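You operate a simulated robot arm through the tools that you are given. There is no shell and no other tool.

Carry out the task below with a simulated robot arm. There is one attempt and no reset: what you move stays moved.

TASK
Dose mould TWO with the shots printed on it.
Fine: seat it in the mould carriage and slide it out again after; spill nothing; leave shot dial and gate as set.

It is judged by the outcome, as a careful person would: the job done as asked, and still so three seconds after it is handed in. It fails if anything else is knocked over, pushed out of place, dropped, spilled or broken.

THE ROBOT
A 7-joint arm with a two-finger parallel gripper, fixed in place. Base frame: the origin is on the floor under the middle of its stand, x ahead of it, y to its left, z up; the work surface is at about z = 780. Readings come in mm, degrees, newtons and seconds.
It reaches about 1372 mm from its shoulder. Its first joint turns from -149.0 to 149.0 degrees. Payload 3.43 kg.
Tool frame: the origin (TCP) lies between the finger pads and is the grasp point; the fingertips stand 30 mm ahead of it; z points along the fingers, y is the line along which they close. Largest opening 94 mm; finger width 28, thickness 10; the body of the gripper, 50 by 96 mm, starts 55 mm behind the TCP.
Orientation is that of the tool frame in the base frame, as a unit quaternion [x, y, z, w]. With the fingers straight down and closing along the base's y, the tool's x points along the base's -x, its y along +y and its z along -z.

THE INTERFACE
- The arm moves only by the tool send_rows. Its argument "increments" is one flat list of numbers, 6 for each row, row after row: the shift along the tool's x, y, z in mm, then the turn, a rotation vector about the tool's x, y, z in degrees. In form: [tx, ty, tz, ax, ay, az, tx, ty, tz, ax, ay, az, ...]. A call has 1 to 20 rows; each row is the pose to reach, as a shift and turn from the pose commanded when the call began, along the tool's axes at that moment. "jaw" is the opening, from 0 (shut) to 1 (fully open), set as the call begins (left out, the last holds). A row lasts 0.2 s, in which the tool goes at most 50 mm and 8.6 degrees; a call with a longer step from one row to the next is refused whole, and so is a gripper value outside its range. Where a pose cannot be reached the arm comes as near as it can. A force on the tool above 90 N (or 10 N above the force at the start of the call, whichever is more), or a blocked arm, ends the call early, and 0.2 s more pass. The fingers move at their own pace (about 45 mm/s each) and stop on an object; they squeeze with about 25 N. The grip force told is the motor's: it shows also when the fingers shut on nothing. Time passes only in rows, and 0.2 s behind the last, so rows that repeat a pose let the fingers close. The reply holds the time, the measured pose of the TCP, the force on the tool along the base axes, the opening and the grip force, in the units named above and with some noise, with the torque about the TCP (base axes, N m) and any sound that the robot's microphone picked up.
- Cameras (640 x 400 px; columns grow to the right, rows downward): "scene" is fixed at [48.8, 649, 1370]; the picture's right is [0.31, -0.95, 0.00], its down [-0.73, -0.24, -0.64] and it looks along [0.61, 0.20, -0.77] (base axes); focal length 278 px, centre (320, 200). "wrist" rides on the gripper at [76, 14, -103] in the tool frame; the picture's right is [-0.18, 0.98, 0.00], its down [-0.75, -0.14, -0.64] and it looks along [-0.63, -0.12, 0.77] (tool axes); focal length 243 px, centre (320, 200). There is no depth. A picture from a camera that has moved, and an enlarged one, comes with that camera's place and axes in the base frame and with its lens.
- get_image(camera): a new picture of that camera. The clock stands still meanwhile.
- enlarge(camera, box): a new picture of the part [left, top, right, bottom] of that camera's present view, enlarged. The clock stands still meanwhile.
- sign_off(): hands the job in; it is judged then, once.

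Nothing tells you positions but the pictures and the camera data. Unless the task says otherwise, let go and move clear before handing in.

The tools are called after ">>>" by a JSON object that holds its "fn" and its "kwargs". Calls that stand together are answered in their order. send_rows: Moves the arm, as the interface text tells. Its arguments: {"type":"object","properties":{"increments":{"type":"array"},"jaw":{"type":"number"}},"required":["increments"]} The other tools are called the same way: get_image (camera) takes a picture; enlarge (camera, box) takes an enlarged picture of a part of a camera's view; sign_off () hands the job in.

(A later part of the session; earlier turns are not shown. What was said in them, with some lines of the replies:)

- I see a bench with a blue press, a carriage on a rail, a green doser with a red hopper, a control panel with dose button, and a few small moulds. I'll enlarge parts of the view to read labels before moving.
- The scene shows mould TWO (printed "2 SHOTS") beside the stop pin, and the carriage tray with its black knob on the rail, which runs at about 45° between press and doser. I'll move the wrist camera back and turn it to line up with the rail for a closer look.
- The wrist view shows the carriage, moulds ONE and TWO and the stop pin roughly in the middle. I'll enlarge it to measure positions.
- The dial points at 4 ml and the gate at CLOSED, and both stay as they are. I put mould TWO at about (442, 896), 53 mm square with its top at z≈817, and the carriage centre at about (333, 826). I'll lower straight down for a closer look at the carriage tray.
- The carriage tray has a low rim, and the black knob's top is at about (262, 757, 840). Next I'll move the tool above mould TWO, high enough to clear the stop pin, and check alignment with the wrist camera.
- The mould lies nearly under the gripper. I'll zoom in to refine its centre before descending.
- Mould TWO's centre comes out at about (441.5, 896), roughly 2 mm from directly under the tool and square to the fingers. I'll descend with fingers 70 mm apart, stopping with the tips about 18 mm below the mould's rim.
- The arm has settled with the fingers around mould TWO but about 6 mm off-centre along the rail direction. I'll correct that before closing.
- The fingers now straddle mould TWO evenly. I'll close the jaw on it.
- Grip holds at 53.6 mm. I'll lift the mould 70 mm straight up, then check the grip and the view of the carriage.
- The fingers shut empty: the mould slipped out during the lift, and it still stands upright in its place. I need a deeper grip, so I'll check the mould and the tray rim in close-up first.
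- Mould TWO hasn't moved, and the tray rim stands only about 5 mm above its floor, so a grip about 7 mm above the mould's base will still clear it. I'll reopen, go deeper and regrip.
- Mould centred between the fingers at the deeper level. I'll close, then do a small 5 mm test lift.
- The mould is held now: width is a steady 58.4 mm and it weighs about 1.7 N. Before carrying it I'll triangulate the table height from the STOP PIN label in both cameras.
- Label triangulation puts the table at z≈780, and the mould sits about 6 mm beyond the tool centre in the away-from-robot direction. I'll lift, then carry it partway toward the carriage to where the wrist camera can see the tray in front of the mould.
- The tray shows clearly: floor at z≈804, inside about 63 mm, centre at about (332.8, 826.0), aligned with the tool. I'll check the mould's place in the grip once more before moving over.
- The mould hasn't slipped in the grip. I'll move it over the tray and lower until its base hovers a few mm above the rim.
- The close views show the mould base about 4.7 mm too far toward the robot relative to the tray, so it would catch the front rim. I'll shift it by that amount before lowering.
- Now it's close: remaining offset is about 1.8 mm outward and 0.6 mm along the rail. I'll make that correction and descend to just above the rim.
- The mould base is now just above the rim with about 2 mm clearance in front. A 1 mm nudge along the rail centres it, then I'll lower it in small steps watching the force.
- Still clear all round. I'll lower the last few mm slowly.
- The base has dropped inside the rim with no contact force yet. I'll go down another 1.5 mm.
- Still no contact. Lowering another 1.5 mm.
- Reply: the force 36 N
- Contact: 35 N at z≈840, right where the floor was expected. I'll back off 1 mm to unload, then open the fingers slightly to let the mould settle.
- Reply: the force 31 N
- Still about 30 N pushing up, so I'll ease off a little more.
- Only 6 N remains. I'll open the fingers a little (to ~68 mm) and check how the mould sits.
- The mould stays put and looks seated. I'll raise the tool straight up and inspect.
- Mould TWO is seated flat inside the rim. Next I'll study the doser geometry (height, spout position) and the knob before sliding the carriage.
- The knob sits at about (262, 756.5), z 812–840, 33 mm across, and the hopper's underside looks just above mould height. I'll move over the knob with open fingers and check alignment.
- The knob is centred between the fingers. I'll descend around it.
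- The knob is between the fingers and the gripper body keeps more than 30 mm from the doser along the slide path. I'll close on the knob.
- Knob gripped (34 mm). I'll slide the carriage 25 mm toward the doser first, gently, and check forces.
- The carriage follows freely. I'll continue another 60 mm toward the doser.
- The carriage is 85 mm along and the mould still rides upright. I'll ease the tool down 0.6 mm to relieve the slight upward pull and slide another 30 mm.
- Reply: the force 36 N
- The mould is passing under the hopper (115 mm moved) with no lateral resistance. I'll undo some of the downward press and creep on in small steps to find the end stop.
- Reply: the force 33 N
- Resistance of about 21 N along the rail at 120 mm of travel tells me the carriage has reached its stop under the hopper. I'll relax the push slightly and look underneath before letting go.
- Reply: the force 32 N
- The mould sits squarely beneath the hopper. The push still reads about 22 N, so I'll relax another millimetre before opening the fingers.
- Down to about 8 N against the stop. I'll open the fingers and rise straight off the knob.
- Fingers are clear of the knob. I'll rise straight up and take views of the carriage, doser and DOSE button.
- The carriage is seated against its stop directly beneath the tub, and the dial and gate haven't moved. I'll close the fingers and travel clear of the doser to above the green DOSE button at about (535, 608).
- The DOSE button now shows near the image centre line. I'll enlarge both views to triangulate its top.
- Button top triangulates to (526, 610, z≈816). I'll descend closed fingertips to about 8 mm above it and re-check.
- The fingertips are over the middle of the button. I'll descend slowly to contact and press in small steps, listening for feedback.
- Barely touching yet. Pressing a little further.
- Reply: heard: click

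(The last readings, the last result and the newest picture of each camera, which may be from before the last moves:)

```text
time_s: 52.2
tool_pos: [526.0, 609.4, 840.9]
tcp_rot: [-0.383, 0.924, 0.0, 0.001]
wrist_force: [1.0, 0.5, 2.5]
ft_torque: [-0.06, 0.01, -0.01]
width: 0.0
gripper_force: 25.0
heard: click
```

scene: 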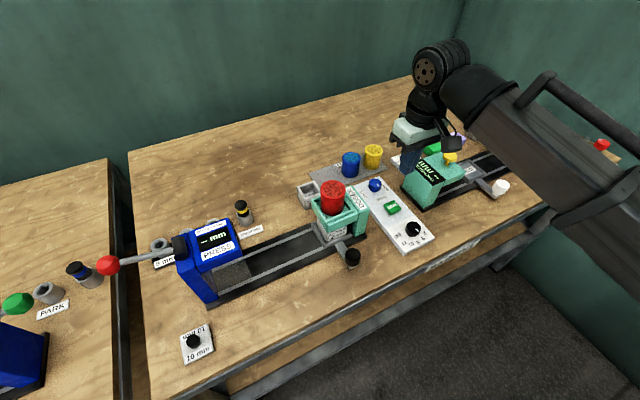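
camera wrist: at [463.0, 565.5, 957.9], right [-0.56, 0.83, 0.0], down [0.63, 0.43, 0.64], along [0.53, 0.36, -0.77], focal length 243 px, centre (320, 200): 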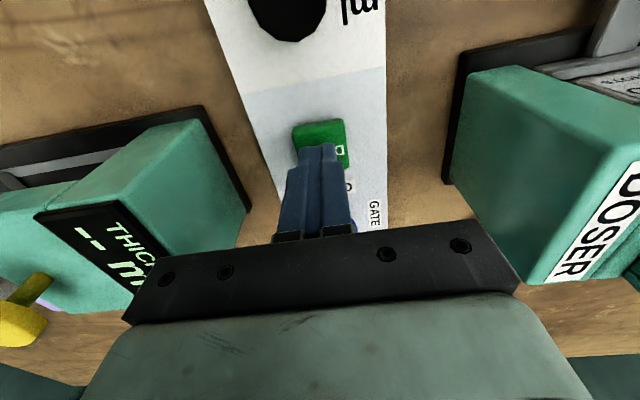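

A click was heard, so the first shot is triggered. I'll rise so the button returns, wait, and check the doser.

>>> {"fn": "send_rows", "kwargs": {"increments": [0, 0, -3, 0, 0, 0, 0, 0, -7, 0, 0, 0, 0, 0, -12, 0, 0, 0, 0, 0, -12, 0, 0, 0, 0, 0, -12, 0, 0, 0, 0, 0, -12, 0, 0, 0]}}

>>> {"fn": "enlarge", "kwargs": {"camera": "scene", "box": [300, 170, 380, 270]}}

>>> {"fn": "enlarge", "kwargs": {"camera": "scene", "box": [350, 160, 430, 240]}}

```text
time_s: 53.6
tool_pos: [523.7, 609.9, 854.2]
tcp_rot: [-0.383, 0.924, 0.0, 0.0]
wrist_force: [-0.8, -0.3, -0.5]
ft_torque: [0.0, 0.01, 0.03]
width: 0.3
gripper_force: 25.0
```

```text
4.00 times, centred on (340, 220) of scene
camera zoom: at [48.8, 649.0, 1370.0], right [0.31, -0.95, 0.0], down [-0.73, -0.24, -0.64], along [0.61, 0.2, -0.77], focal length 1113 px, centre (240, 120)
```

zoom: 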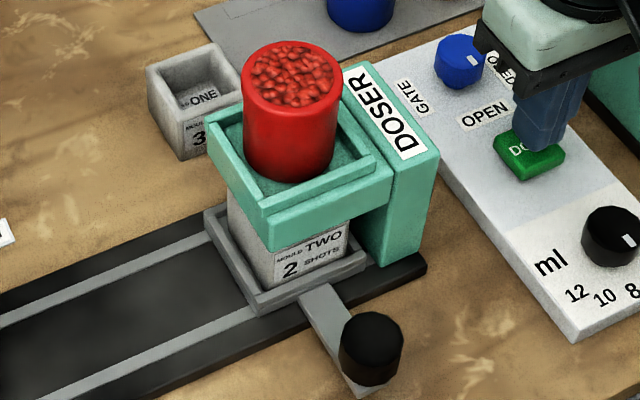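

```text
5.00 times, centred on (390, 200) of scene
camera zoom: at [48.8, 649.0, 1370.0], right [0.31, -0.95, 0.0], down [-0.73, -0.24, -0.64], along [0.61, 0.2, -0.77], focal length 1391 px, centre (-30, 200)
```

zoom: 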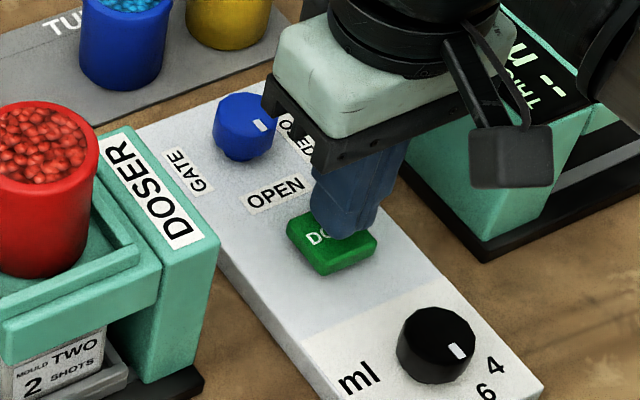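

No spill and nothing disturbed. I'll press the button a second time to the same depth.

>>> {"fn": "send_rows", "kwargs": {"increments": [0, 0, 4, 0, 0, 0, 0, 0, 8, 0, 0, 0, 0, 0, 10.5, 0, 0, 0, 0, 0, 12, 0, 0, 0, 0, 0, 12, 0, 0, 0]}}

```text
time_s: 54.8
tool_pos: [525.9, 611.2, 842.3]
tcp_rot: [-0.382, 0.924, 0.001, -0.001]
wrist_force: [-1.3, 1.1, 2.2]
ft_torque: [0.03, 0.02, 0.01]
width: 0.0
gripper_force: 24.5
heard: click
```

A second click was heard, making two shots. I'll rise well clear of the panel and wait a moment before returning to the knob.

>>> {"fn": "send_rows", "kwargs": {"increments": [0, 0, -3, 0, 0, 0, 0, 0, -10, 0, 0, 0, 0, 0, -30, 0, 0, 0, 0, 0, -60, 0, 0, 0, 0, 0, -95, 0, 0, 0, 0, 0, -126, 0, 0, 0, 0, 0, -126, 0, 0, 0, 0, 0, -126, 0, 0, 0]}}

>>> {"fn": "get_image", "kwargs": {"camera": "wrist"}}

>>> {"fn": "enlarge", "kwargs": {"camera": "scene", "box": [300, 160, 430, 270]}}

```text
time_s: 56.6
tool_pos: [524.7, 610.4, 969.1]
tcp_rot: [-0.383, 0.924, 0.0, 0.001]
wrist_force: [-0.4, 1.2, 0.3]
ft_torque: [-0.02, -0.01, -0.04]
width: 0.0
gripper_force: 24.9
```

```text
taken
camera wrist: at [460.8, 566.2, 1071.5], right [-0.56, 0.83, 0.0], down [0.63, 0.43, 0.64], along [0.53, 0.36, -0.77], focal length 243 px, centre (320, 200)
```

wrist: 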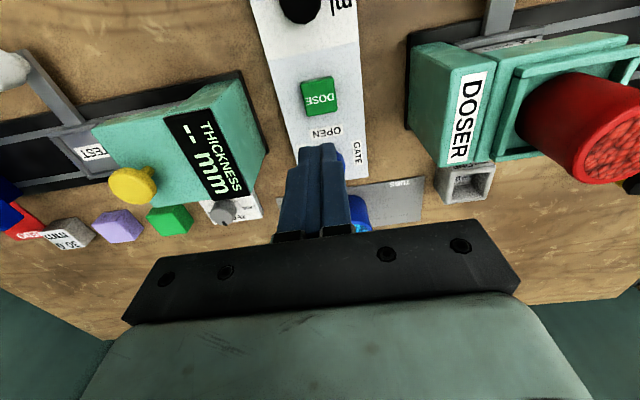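

```text
3.64 times, centred on (365, 215) of scene
camera zoom: at [48.8, 649.0, 1370.0], right [0.31, -0.95, 0.0], down [-0.73, -0.24, -0.64], along [0.61, 0.2, -0.77], focal length 1012 px, centre (156, 146)
```

zoom: 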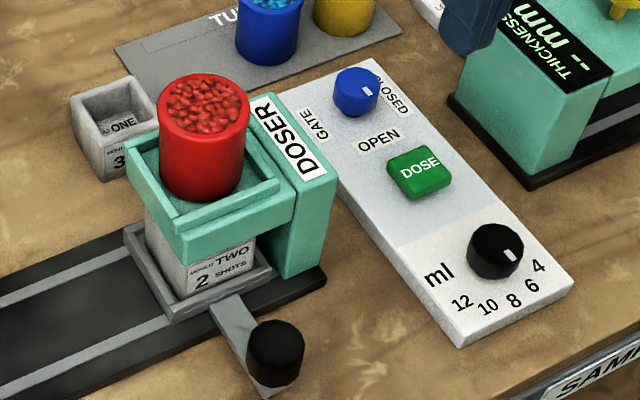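

The panel is unchanged: dial at 4, gate at CLOSED. I'll retrace the path (away from the doser first, then along the rail) back above the knob with fingers open.

>>> {"fn": "send_rows", "kwargs": {"increments": [20, 0, 0, 0, 0, 0, 50, 0, 0, 0, 0, 0, 75, 10, 0, 0, 0, 0, 80.9, 40, 0, 0, 0, 0, 80.9, 75, 0, 0, 0, 0, 80.9, 110, 0, 0, 0, 0, 80.9, 145, 0, 0, 0, 0, 80.9, 165, 0, 0, 0, 0, 80.9, 169.8, 0, 0, 0, 0, 80.9, 169.8, 20, 0, 0, 0, 80.9, 169.8, 50, 0, 0, 0, 80.9, 169.8, 70, 0, 0, 0, 80.9, 169.8, 78, 0, 0, 0, 80.9, 169.8, 78, 0, 0, 0, 80.9, 169.8, 78, 0, 0, 0], "jaw": 0.68}}

>>> {"fn": "get_image", "kwargs": {"camera": "wrist"}}

```text
time_s: 59.8
tool_pos: [349.6, 674.8, 891.0]
tcp_rot: [-0.383, 0.924, 0.001, -0.001]
wrist_force: [-0.2, 0.3, -0.1]
ft_torque: [0.02, 0.0, -0.02]
width: 64.0
gripper_force: 0.0
```

```text
taken
camera wrist: at [286.5, 629.9, 993.4], right [-0.56, 0.83, 0.0], down [0.63, 0.43, 0.64], along [0.53, 0.36, -0.77], focal length 243 px, centre (320, 200)
```

wrist: 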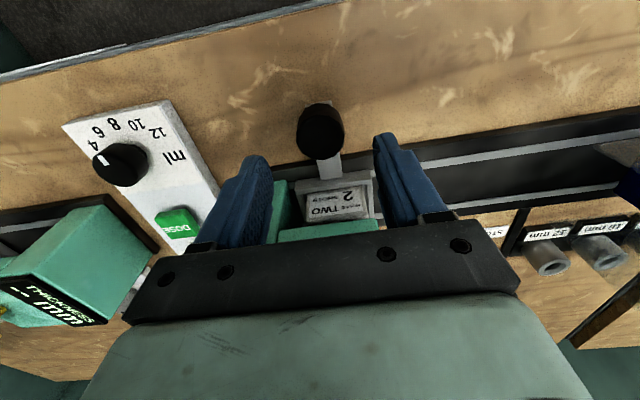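

The knob is about 2 mm toward the robot from the tool axis. I'll correct that and descend around it.

>>> {"fn": "send_rows", "kwargs": {"increments": [2.2, 0.8, 15, 0, 0, 0, 2.2, 0.8, 30, 0, 0, 0, 2.2, 0.8, 45, 0, 0, 0, 2.2, 0.8, 56, 0, 0, 0, 2.2, 0.8, 61, 0, 0, 0, 2.2, 0.8, 61, 0, 0, 0, 2.2, 0.8, 61, 0, 0, 0]}}

>>> {"fn": "get_image", "kwargs": {"camera": "wrist"}}

```text
time_s: 61.4
tool_pos: [346.7, 674.3, 830.4]
tcp_rot: [-0.382, 0.924, 0.0, 0.0]
wrist_force: [-0.6, 0.0, 0.4]
ft_torque: [0.0, 0.02, -0.02]
width: 63.9
gripper_force: 0.0
```

```text
taken
camera wrist: at [283.2, 629.3, 931.5], right [-0.56, 0.83, 0.0], down [0.63, 0.43, 0.64], along [0.53, 0.36, -0.77], focal length 243 px, centre (320, 200)
```

wrist: 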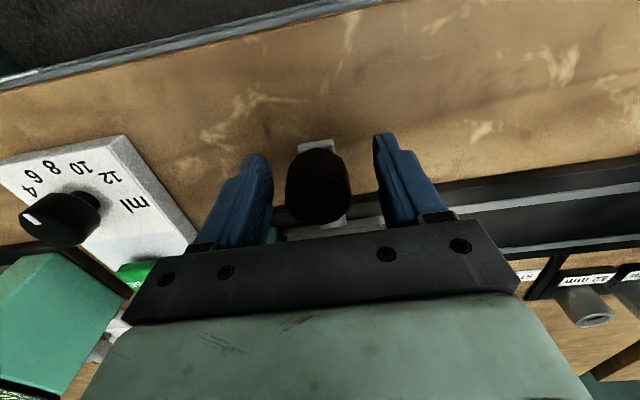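

Knob is between the fingers. Closing on it.

>>> {"fn": "send_rows", "kwargs": {"increments": [0, 0, 0, 0, 0, 0, 0, 0, 0, 0, 0, 0, 0, 0, 0, 0, 0, 0, 0, 0, 0, 0, 0, 0], "jaw": 0.15}}

```text
time_s: 62.4
tool_pos: [347.3, 674.0, 828.8]
tcp_rot: [-0.383, 0.924, 0.001, 0.0]
wrist_force: [0.5, -1.6, -1.7]
ft_torque: [0.3, 0.14, -0.01]
width: 34.0
gripper_force: 45.0
```

Gripped. I'll slide the carriage back out smoothly, 60 mm first.

>>> {"fn": "send_rows", "kwargs": {"increments": [0, 1, 0, 0, 0, 0, 0, 3, 0, 0, 0, 0, 0, 7, 0, 0, 0, 0, 0, 12, 0, 0, 0, 0, 0, 18, 0, 0, 0, 0, 0, 24, 0, 0, 0, 0, 0, 30, 0, 0, 0, 0, 0, 36, 0, 0, 0, 0, 0, 42, 0, 0, 0, 0, 0, 48, 0, 0, 0, 0, 0, 53, 0, 0, 0, 0, 0, 57, 0, 0, 0, 0, 0, 59, 0, 0, 0, 0, 0, 60, 0, 0, 0, 0, 0, 60, 0, 0, 0, 0]}}

>>> {"fn": "get_image", "kwargs": {"camera": "scene"}}

>>> {"fn": "enlarge", "kwargs": {"camera": "scene", "box": [270, 180, 370, 270]}}

```text
time_s: 65.6
tool_pos: [305.1, 715.5, 828.2]
tcp_rot: [-0.382, 0.924, 0.0, 0.001]
wrist_force: [14.3, 13.2, 3.3]
ft_torque: [0.47, -1.17, 0.0]
width: 33.7
gripper_force: 45.3
```

```text
taken
```

scene: 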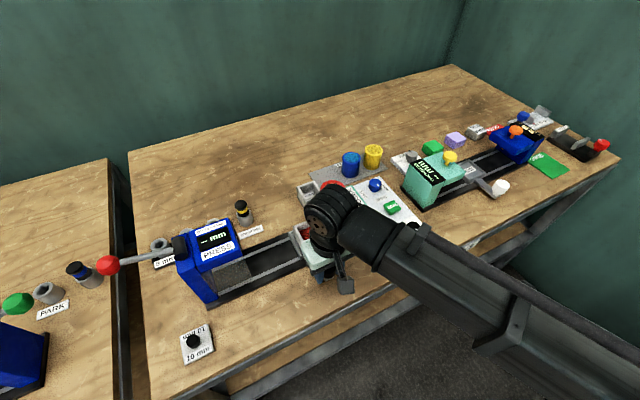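

```text
4.44 times, centred on (320, 225) of scene
camera zoom: at [48.8, 649.0, 1370.0], right [0.31, -0.95, 0.0], down [-0.73, -0.24, -0.64], along [0.61, 0.2, -0.77], focal length 1237 px, centre (320, 89)
```

zoom: 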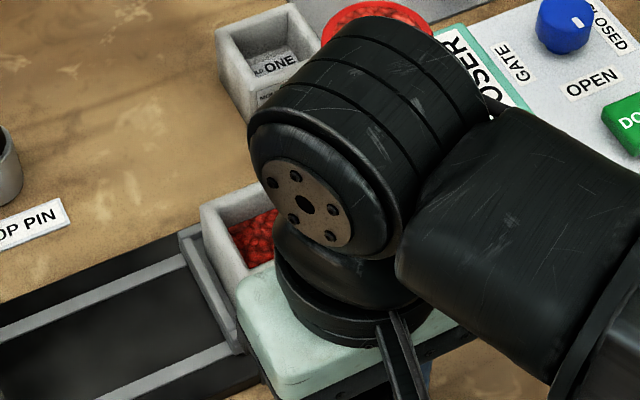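

Red granules are in the mould and nothing has spilled. I'll ease 1 mm outward to relieve side load and slide the remaining ~59 mm back to the starting position.

>>> {"fn": "send_rows", "kwargs": {"increments": [-1, 0, 0, 0, 0, 0, -1.2, 2, 0, 0, 0, 0, -1.3, 6, 0, 0, 0, 0, -1.4, 11, 0, 0, 0, 0, -1.5, 17, 0, 0, 0, 0, -1.6, 23, 0, 0, 0, 0, -1.7, 29, 0, 0, 0, 0, -1.8, 35, 0, 0, 0, 0, -1.9, 41, 0, 0, 0, 0, -2, 47, 0, 0, 0, 0, -2, 52, 0, 0, 0, 0, -2, 56, 0, 0, 0, 0, -2, 58, 0, 0, 0, 0, -2, 59, 0, 0, 0, 0, -2, 59, 0, 0, 0, 0]}}

>>> {"fn": "enlarge", "kwargs": {"camera": "scene", "box": [230, 190, 370, 310]}}

>>> {"fn": "get_image", "kwargs": {"camera": "wrist"}}

```text
time_s: 68.8
tool_pos: [263.2, 757.9, 828.5]
tcp_rot: [-0.382, 0.924, 0.0, 0.001]
wrist_force: [-9.2, -10.6, 1.2]
ft_torque: [0.03, -0.29, 0.0]
width: 33.6
gripper_force: 44.9
```

```text
3.33 times, centred on (300, 250) of scene
camera zoom: at [48.8, 649.0, 1370.0], right [0.31, -0.95, 0.0], down [-0.73, -0.24, -0.64], along [0.61, 0.2, -0.77], focal length 928 px, centre (387, 33)
```

zoom: 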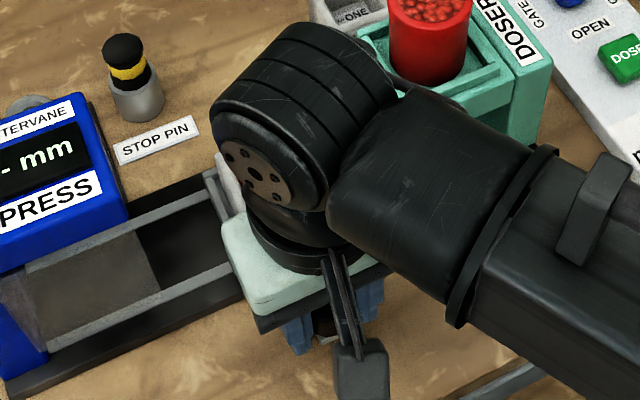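

```text
taken
camera wrist: at [199.3, 713.0, 931.6], right [-0.56, 0.83, 0.0], down [0.63, 0.43, 0.64], along [0.53, 0.36, -0.77], focal length 243 px, centre (320, 200)
```

wrist: 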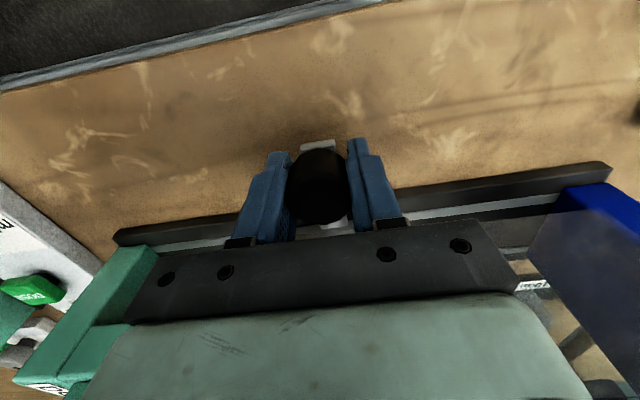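

The carriage is back at its starting position. I'll release the small side load and open the fingers.

>>> {"fn": "send_rows", "kwargs": {"increments": [0.8, 0, 0, 0, 0, 0, 0.8, 0, 0, 0, 0, 0, 0.8, 0, 0, 0, 0, 0]}}

>>> {"fn": "send_rows", "kwargs": {"increments": [0, 0, 0, 0, 0, 0, 0, 0, 0, 0, 0, 0, 0, 0, 0, 0, 0, 0, 0, 0, 0, 0, 0, 0], "jaw": 0.68}}

>>> {"fn": "get_image", "kwargs": {"camera": "wrist"}}

```text
time_s: 69.6
tool_pos: [263.1, 757.3, 829.1]
tcp_rot: [-0.383, 0.924, 0.0, 0.001]
wrist_force: [-5.7, -7.1, -1.9]
ft_torque: [-0.51, 0.93, 0.19]
width: 33.7
gripper_force: 44.8
```

```text
time_s: 70.6
tool_pos: [262.8, 758.5, 829.1]
tcp_rot: [-0.383, 0.924, 0.0, -0.001]
wrist_force: [0.9, 0.3, -0.3]
ft_torque: [0.01, -0.02, -0.02]
width: 63.9
gripper_force: 0.0
```

```text
taken
camera wrist: at [199.2, 713.3, 931.5], right [-0.56, 0.83, 0.0], down [0.63, 0.43, 0.64], along [0.53, 0.36, -0.77], focal length 243 px, centre (320, 200)
```

wrist: 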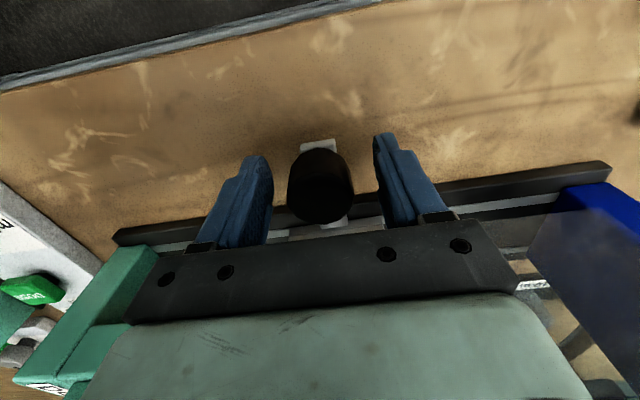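

Fingers are clear of the knob. I'll rise straight up and back away toward the robot, then inspect the filled mould.

>>> {"fn": "send_rows", "kwargs": {"increments": [0, 0, -8, 0, 0, 0, 0, 0, -25, 0, 0, 0, 0, 0, -55, 0, 0, 0, 0, 0, -90, 0, 0, 0, 0, 0, -130, 0, 0, 0, 0, 0, -170, 0, 0, 0, 30, 0, -200, 0, 0, 0, 60, 0, -200, 0, 0, 0, 60, 0, -200, 0, 0, 0, 60, 0, -200, 0, 0, 0]}}

>>> {"fn": "get_image", "kwargs": {"camera": "scene"}}

>>> {"fn": "get_image", "kwargs": {"camera": "wrist"}}

>>> {"fn": "enlarge", "kwargs": {"camera": "scene", "box": [256, 220, 320, 265]}}

>>> {"fn": "enlarge", "kwargs": {"camera": "wrist", "box": [240, 80, 400, 230]}}

```text
time_s: 72.8
tool_pos: [218.4, 718.6, 1029.3]
tcp_rot: [-0.382, 0.924, 0.0, 0.0]
wrist_force: [0.1, -0.5, -0.2]
ft_torque: [0.01, 0.03, 0.0]
width: 63.9
gripper_force: 0.0
```

```text
taken
```

scene: 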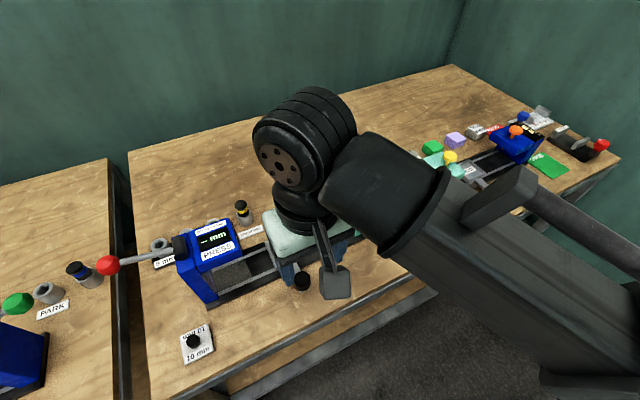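

```text
taken
camera wrist: at [155.2, 672.9, 1130.5], right [-0.56, 0.83, 0.0], down [0.63, 0.43, 0.64], along [0.53, 0.36, -0.77], focal length 243 px, centre (320, 200)
```

wrist: 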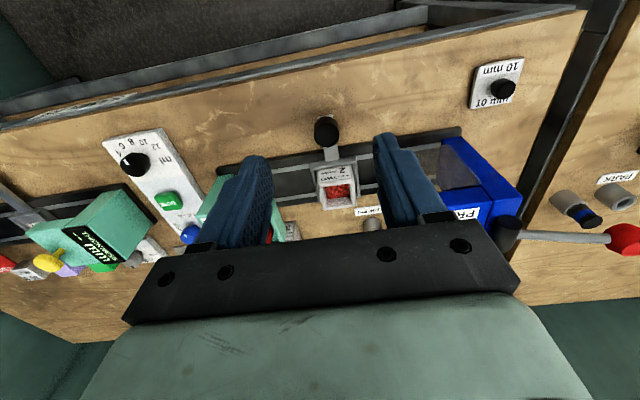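

```text
8.89 times, centred on (288, 242) of scene
camera zoom: at [48.8, 649.0, 1370.0], right [0.31, -0.95, 0.0], down [-0.73, -0.24, -0.64], along [0.61, 0.2, -0.77], focal length 2473 px, centre (604, -178)
```

zoom: 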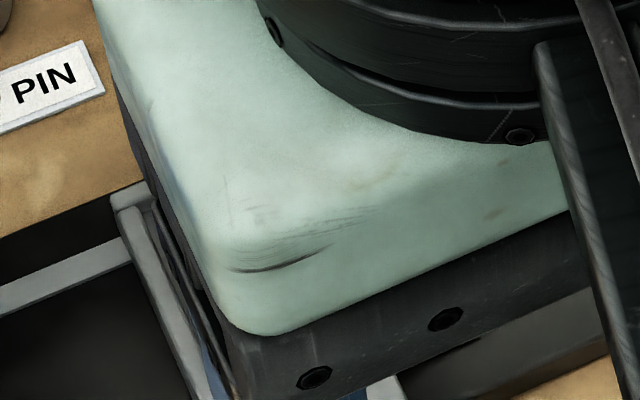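

```text
2.67 times, centred on (320, 155) of wrist
camera zoom: at [155.2, 672.9, 1130.5], right [-0.56, 0.83, 0.0], down [0.63, 0.43, 0.64], along [0.53, 0.36, -0.77], focal length 647 px, centre (320, 320)
```

zoom: 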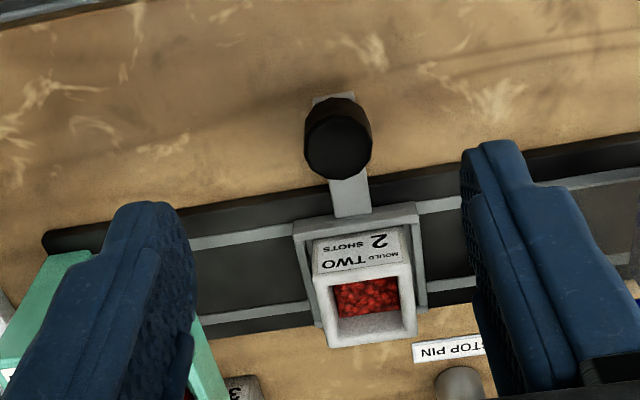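

The mould holds red granules and sits in the tray. I'll move the arm aside so the scene camera can see the whole bench for a final check.

>>> {"fn": "send_rows", "kwargs": {"increments": [0, -20, -20, 0, 0, 0, 0, -60, -40, 0, 0, 0, 0, -100, -50, 0, 0, 0, 0, -140, -50, 0, 0, 0, 0, -180, -50, 0, 0, 0, 0, -220, -50, 0, 0, 0, 0, -260, -50, 0, 0, 0, 0, -300, -50, 0, 0, 0, 0, -320, -50, 0, 0, 0, 0, -320, -50, 0, 0, 0]}}

>>> {"fn": "get_image", "kwargs": {"camera": "scene"}}

>>> {"fn": "enlarge", "kwargs": {"camera": "scene", "box": [250, 170, 390, 300]}}

>>> {"fn": "enlarge", "kwargs": {"camera": "scene", "box": [262, 220, 312, 260]}}

>>> {"fn": "enlarge", "kwargs": {"camera": "scene", "box": [300, 170, 440, 270]}}

```text
time_s: 75.0
tool_pos: [445.9, 487.6, 1078.6]
tcp_rot: [-0.383, 0.924, 0.0, 0.0]
wrist_force: [-0.4, 0.1, -1.3]
ft_torque: [0.02, 0.02, -0.01]
width: 64.0
gripper_force: 0.1
```

```text
taken
```

scene: 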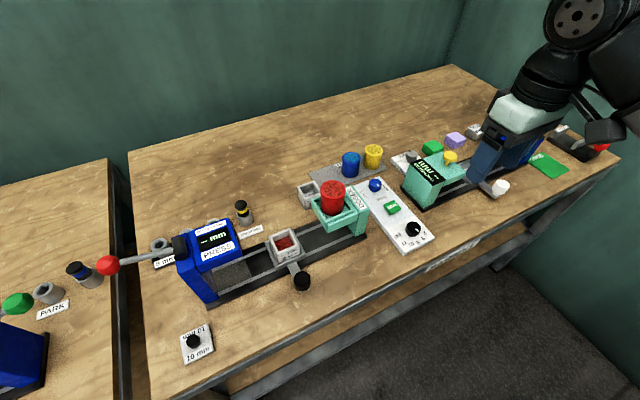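

```text
3.08 times, centred on (320, 235) of scene
camera zoom: at [48.8, 649.0, 1370.0], right [0.31, -0.95, 0.0], down [-0.73, -0.24, -0.64], along [0.61, 0.2, -0.77], focal length 856 px, centre (320, 92)
```

zoom: 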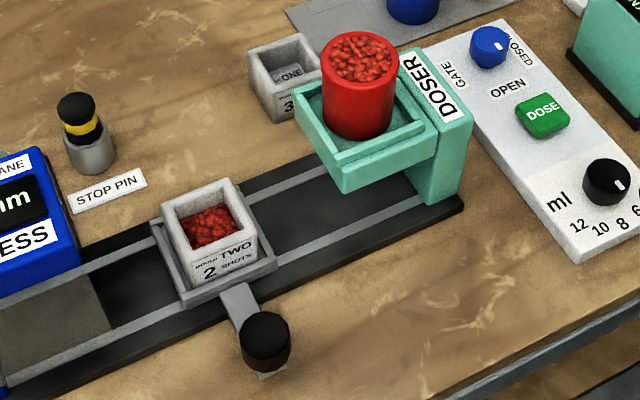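

```text
10.00 times, centred on (287, 240) of scene
camera zoom: at [48.8, 649.0, 1370.0], right [0.31, -0.95, 0.0], down [-0.73, -0.24, -0.64], along [0.61, 0.2, -0.77], focal length 2782 px, centre (650, -200)
```

zoom: 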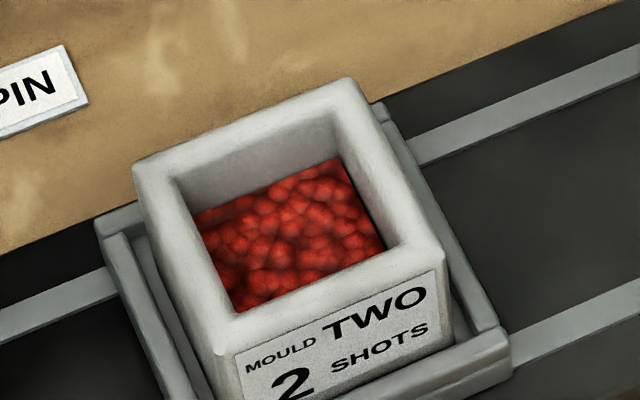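

```text
4.00 times, centred on (370, 220) of scene
camera zoom: at [48.8, 649.0, 1370.0], right [0.31, -0.95, 0.0], down [-0.73, -0.24, -0.64], along [0.61, 0.2, -0.77], focal length 1113 px, centre (120, 120)
```

zoom: 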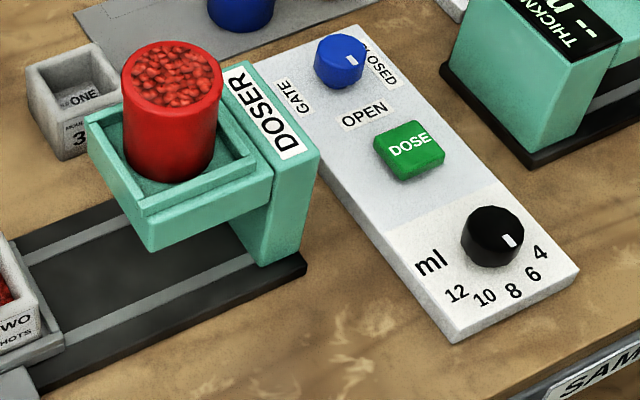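

Mould TWO sits seated in the carriage, back at its starting position and holding red granules from the two clicked shots. I see no granules on the rail or bench, the dial still reads 4 ml, the gate still points at CLOSED, and the arm is clear, so I'm handing in.

>>> {"fn": "sign_off", "kwargs": {}}

```text
The job is handed in.
```

I dosed mould TWO with its two printed shots. It is seated in the carriage, which is back out from under the doser where it started.

- **Shots:** I pressed DOSE twice and heard one click each time. Red granules are visible in the mould. I couldn't measure the amount exactly, but the fill level looks about right for two 4 ml shots.
- **Settings:** The shot dial still reads 4 ml and the gate still points at CLOSED.
- **Spills and other items:** I saw no granules on the rail or bench, and nothing else looked moved in the final pictures.
- **First grip slipped:** On the first lift the fingers slid off the empty mould. It stayed upright in its place, and I picked it up again with a deeper grip.

The job is handed in, with the gripper open and the arm clear of the bench.
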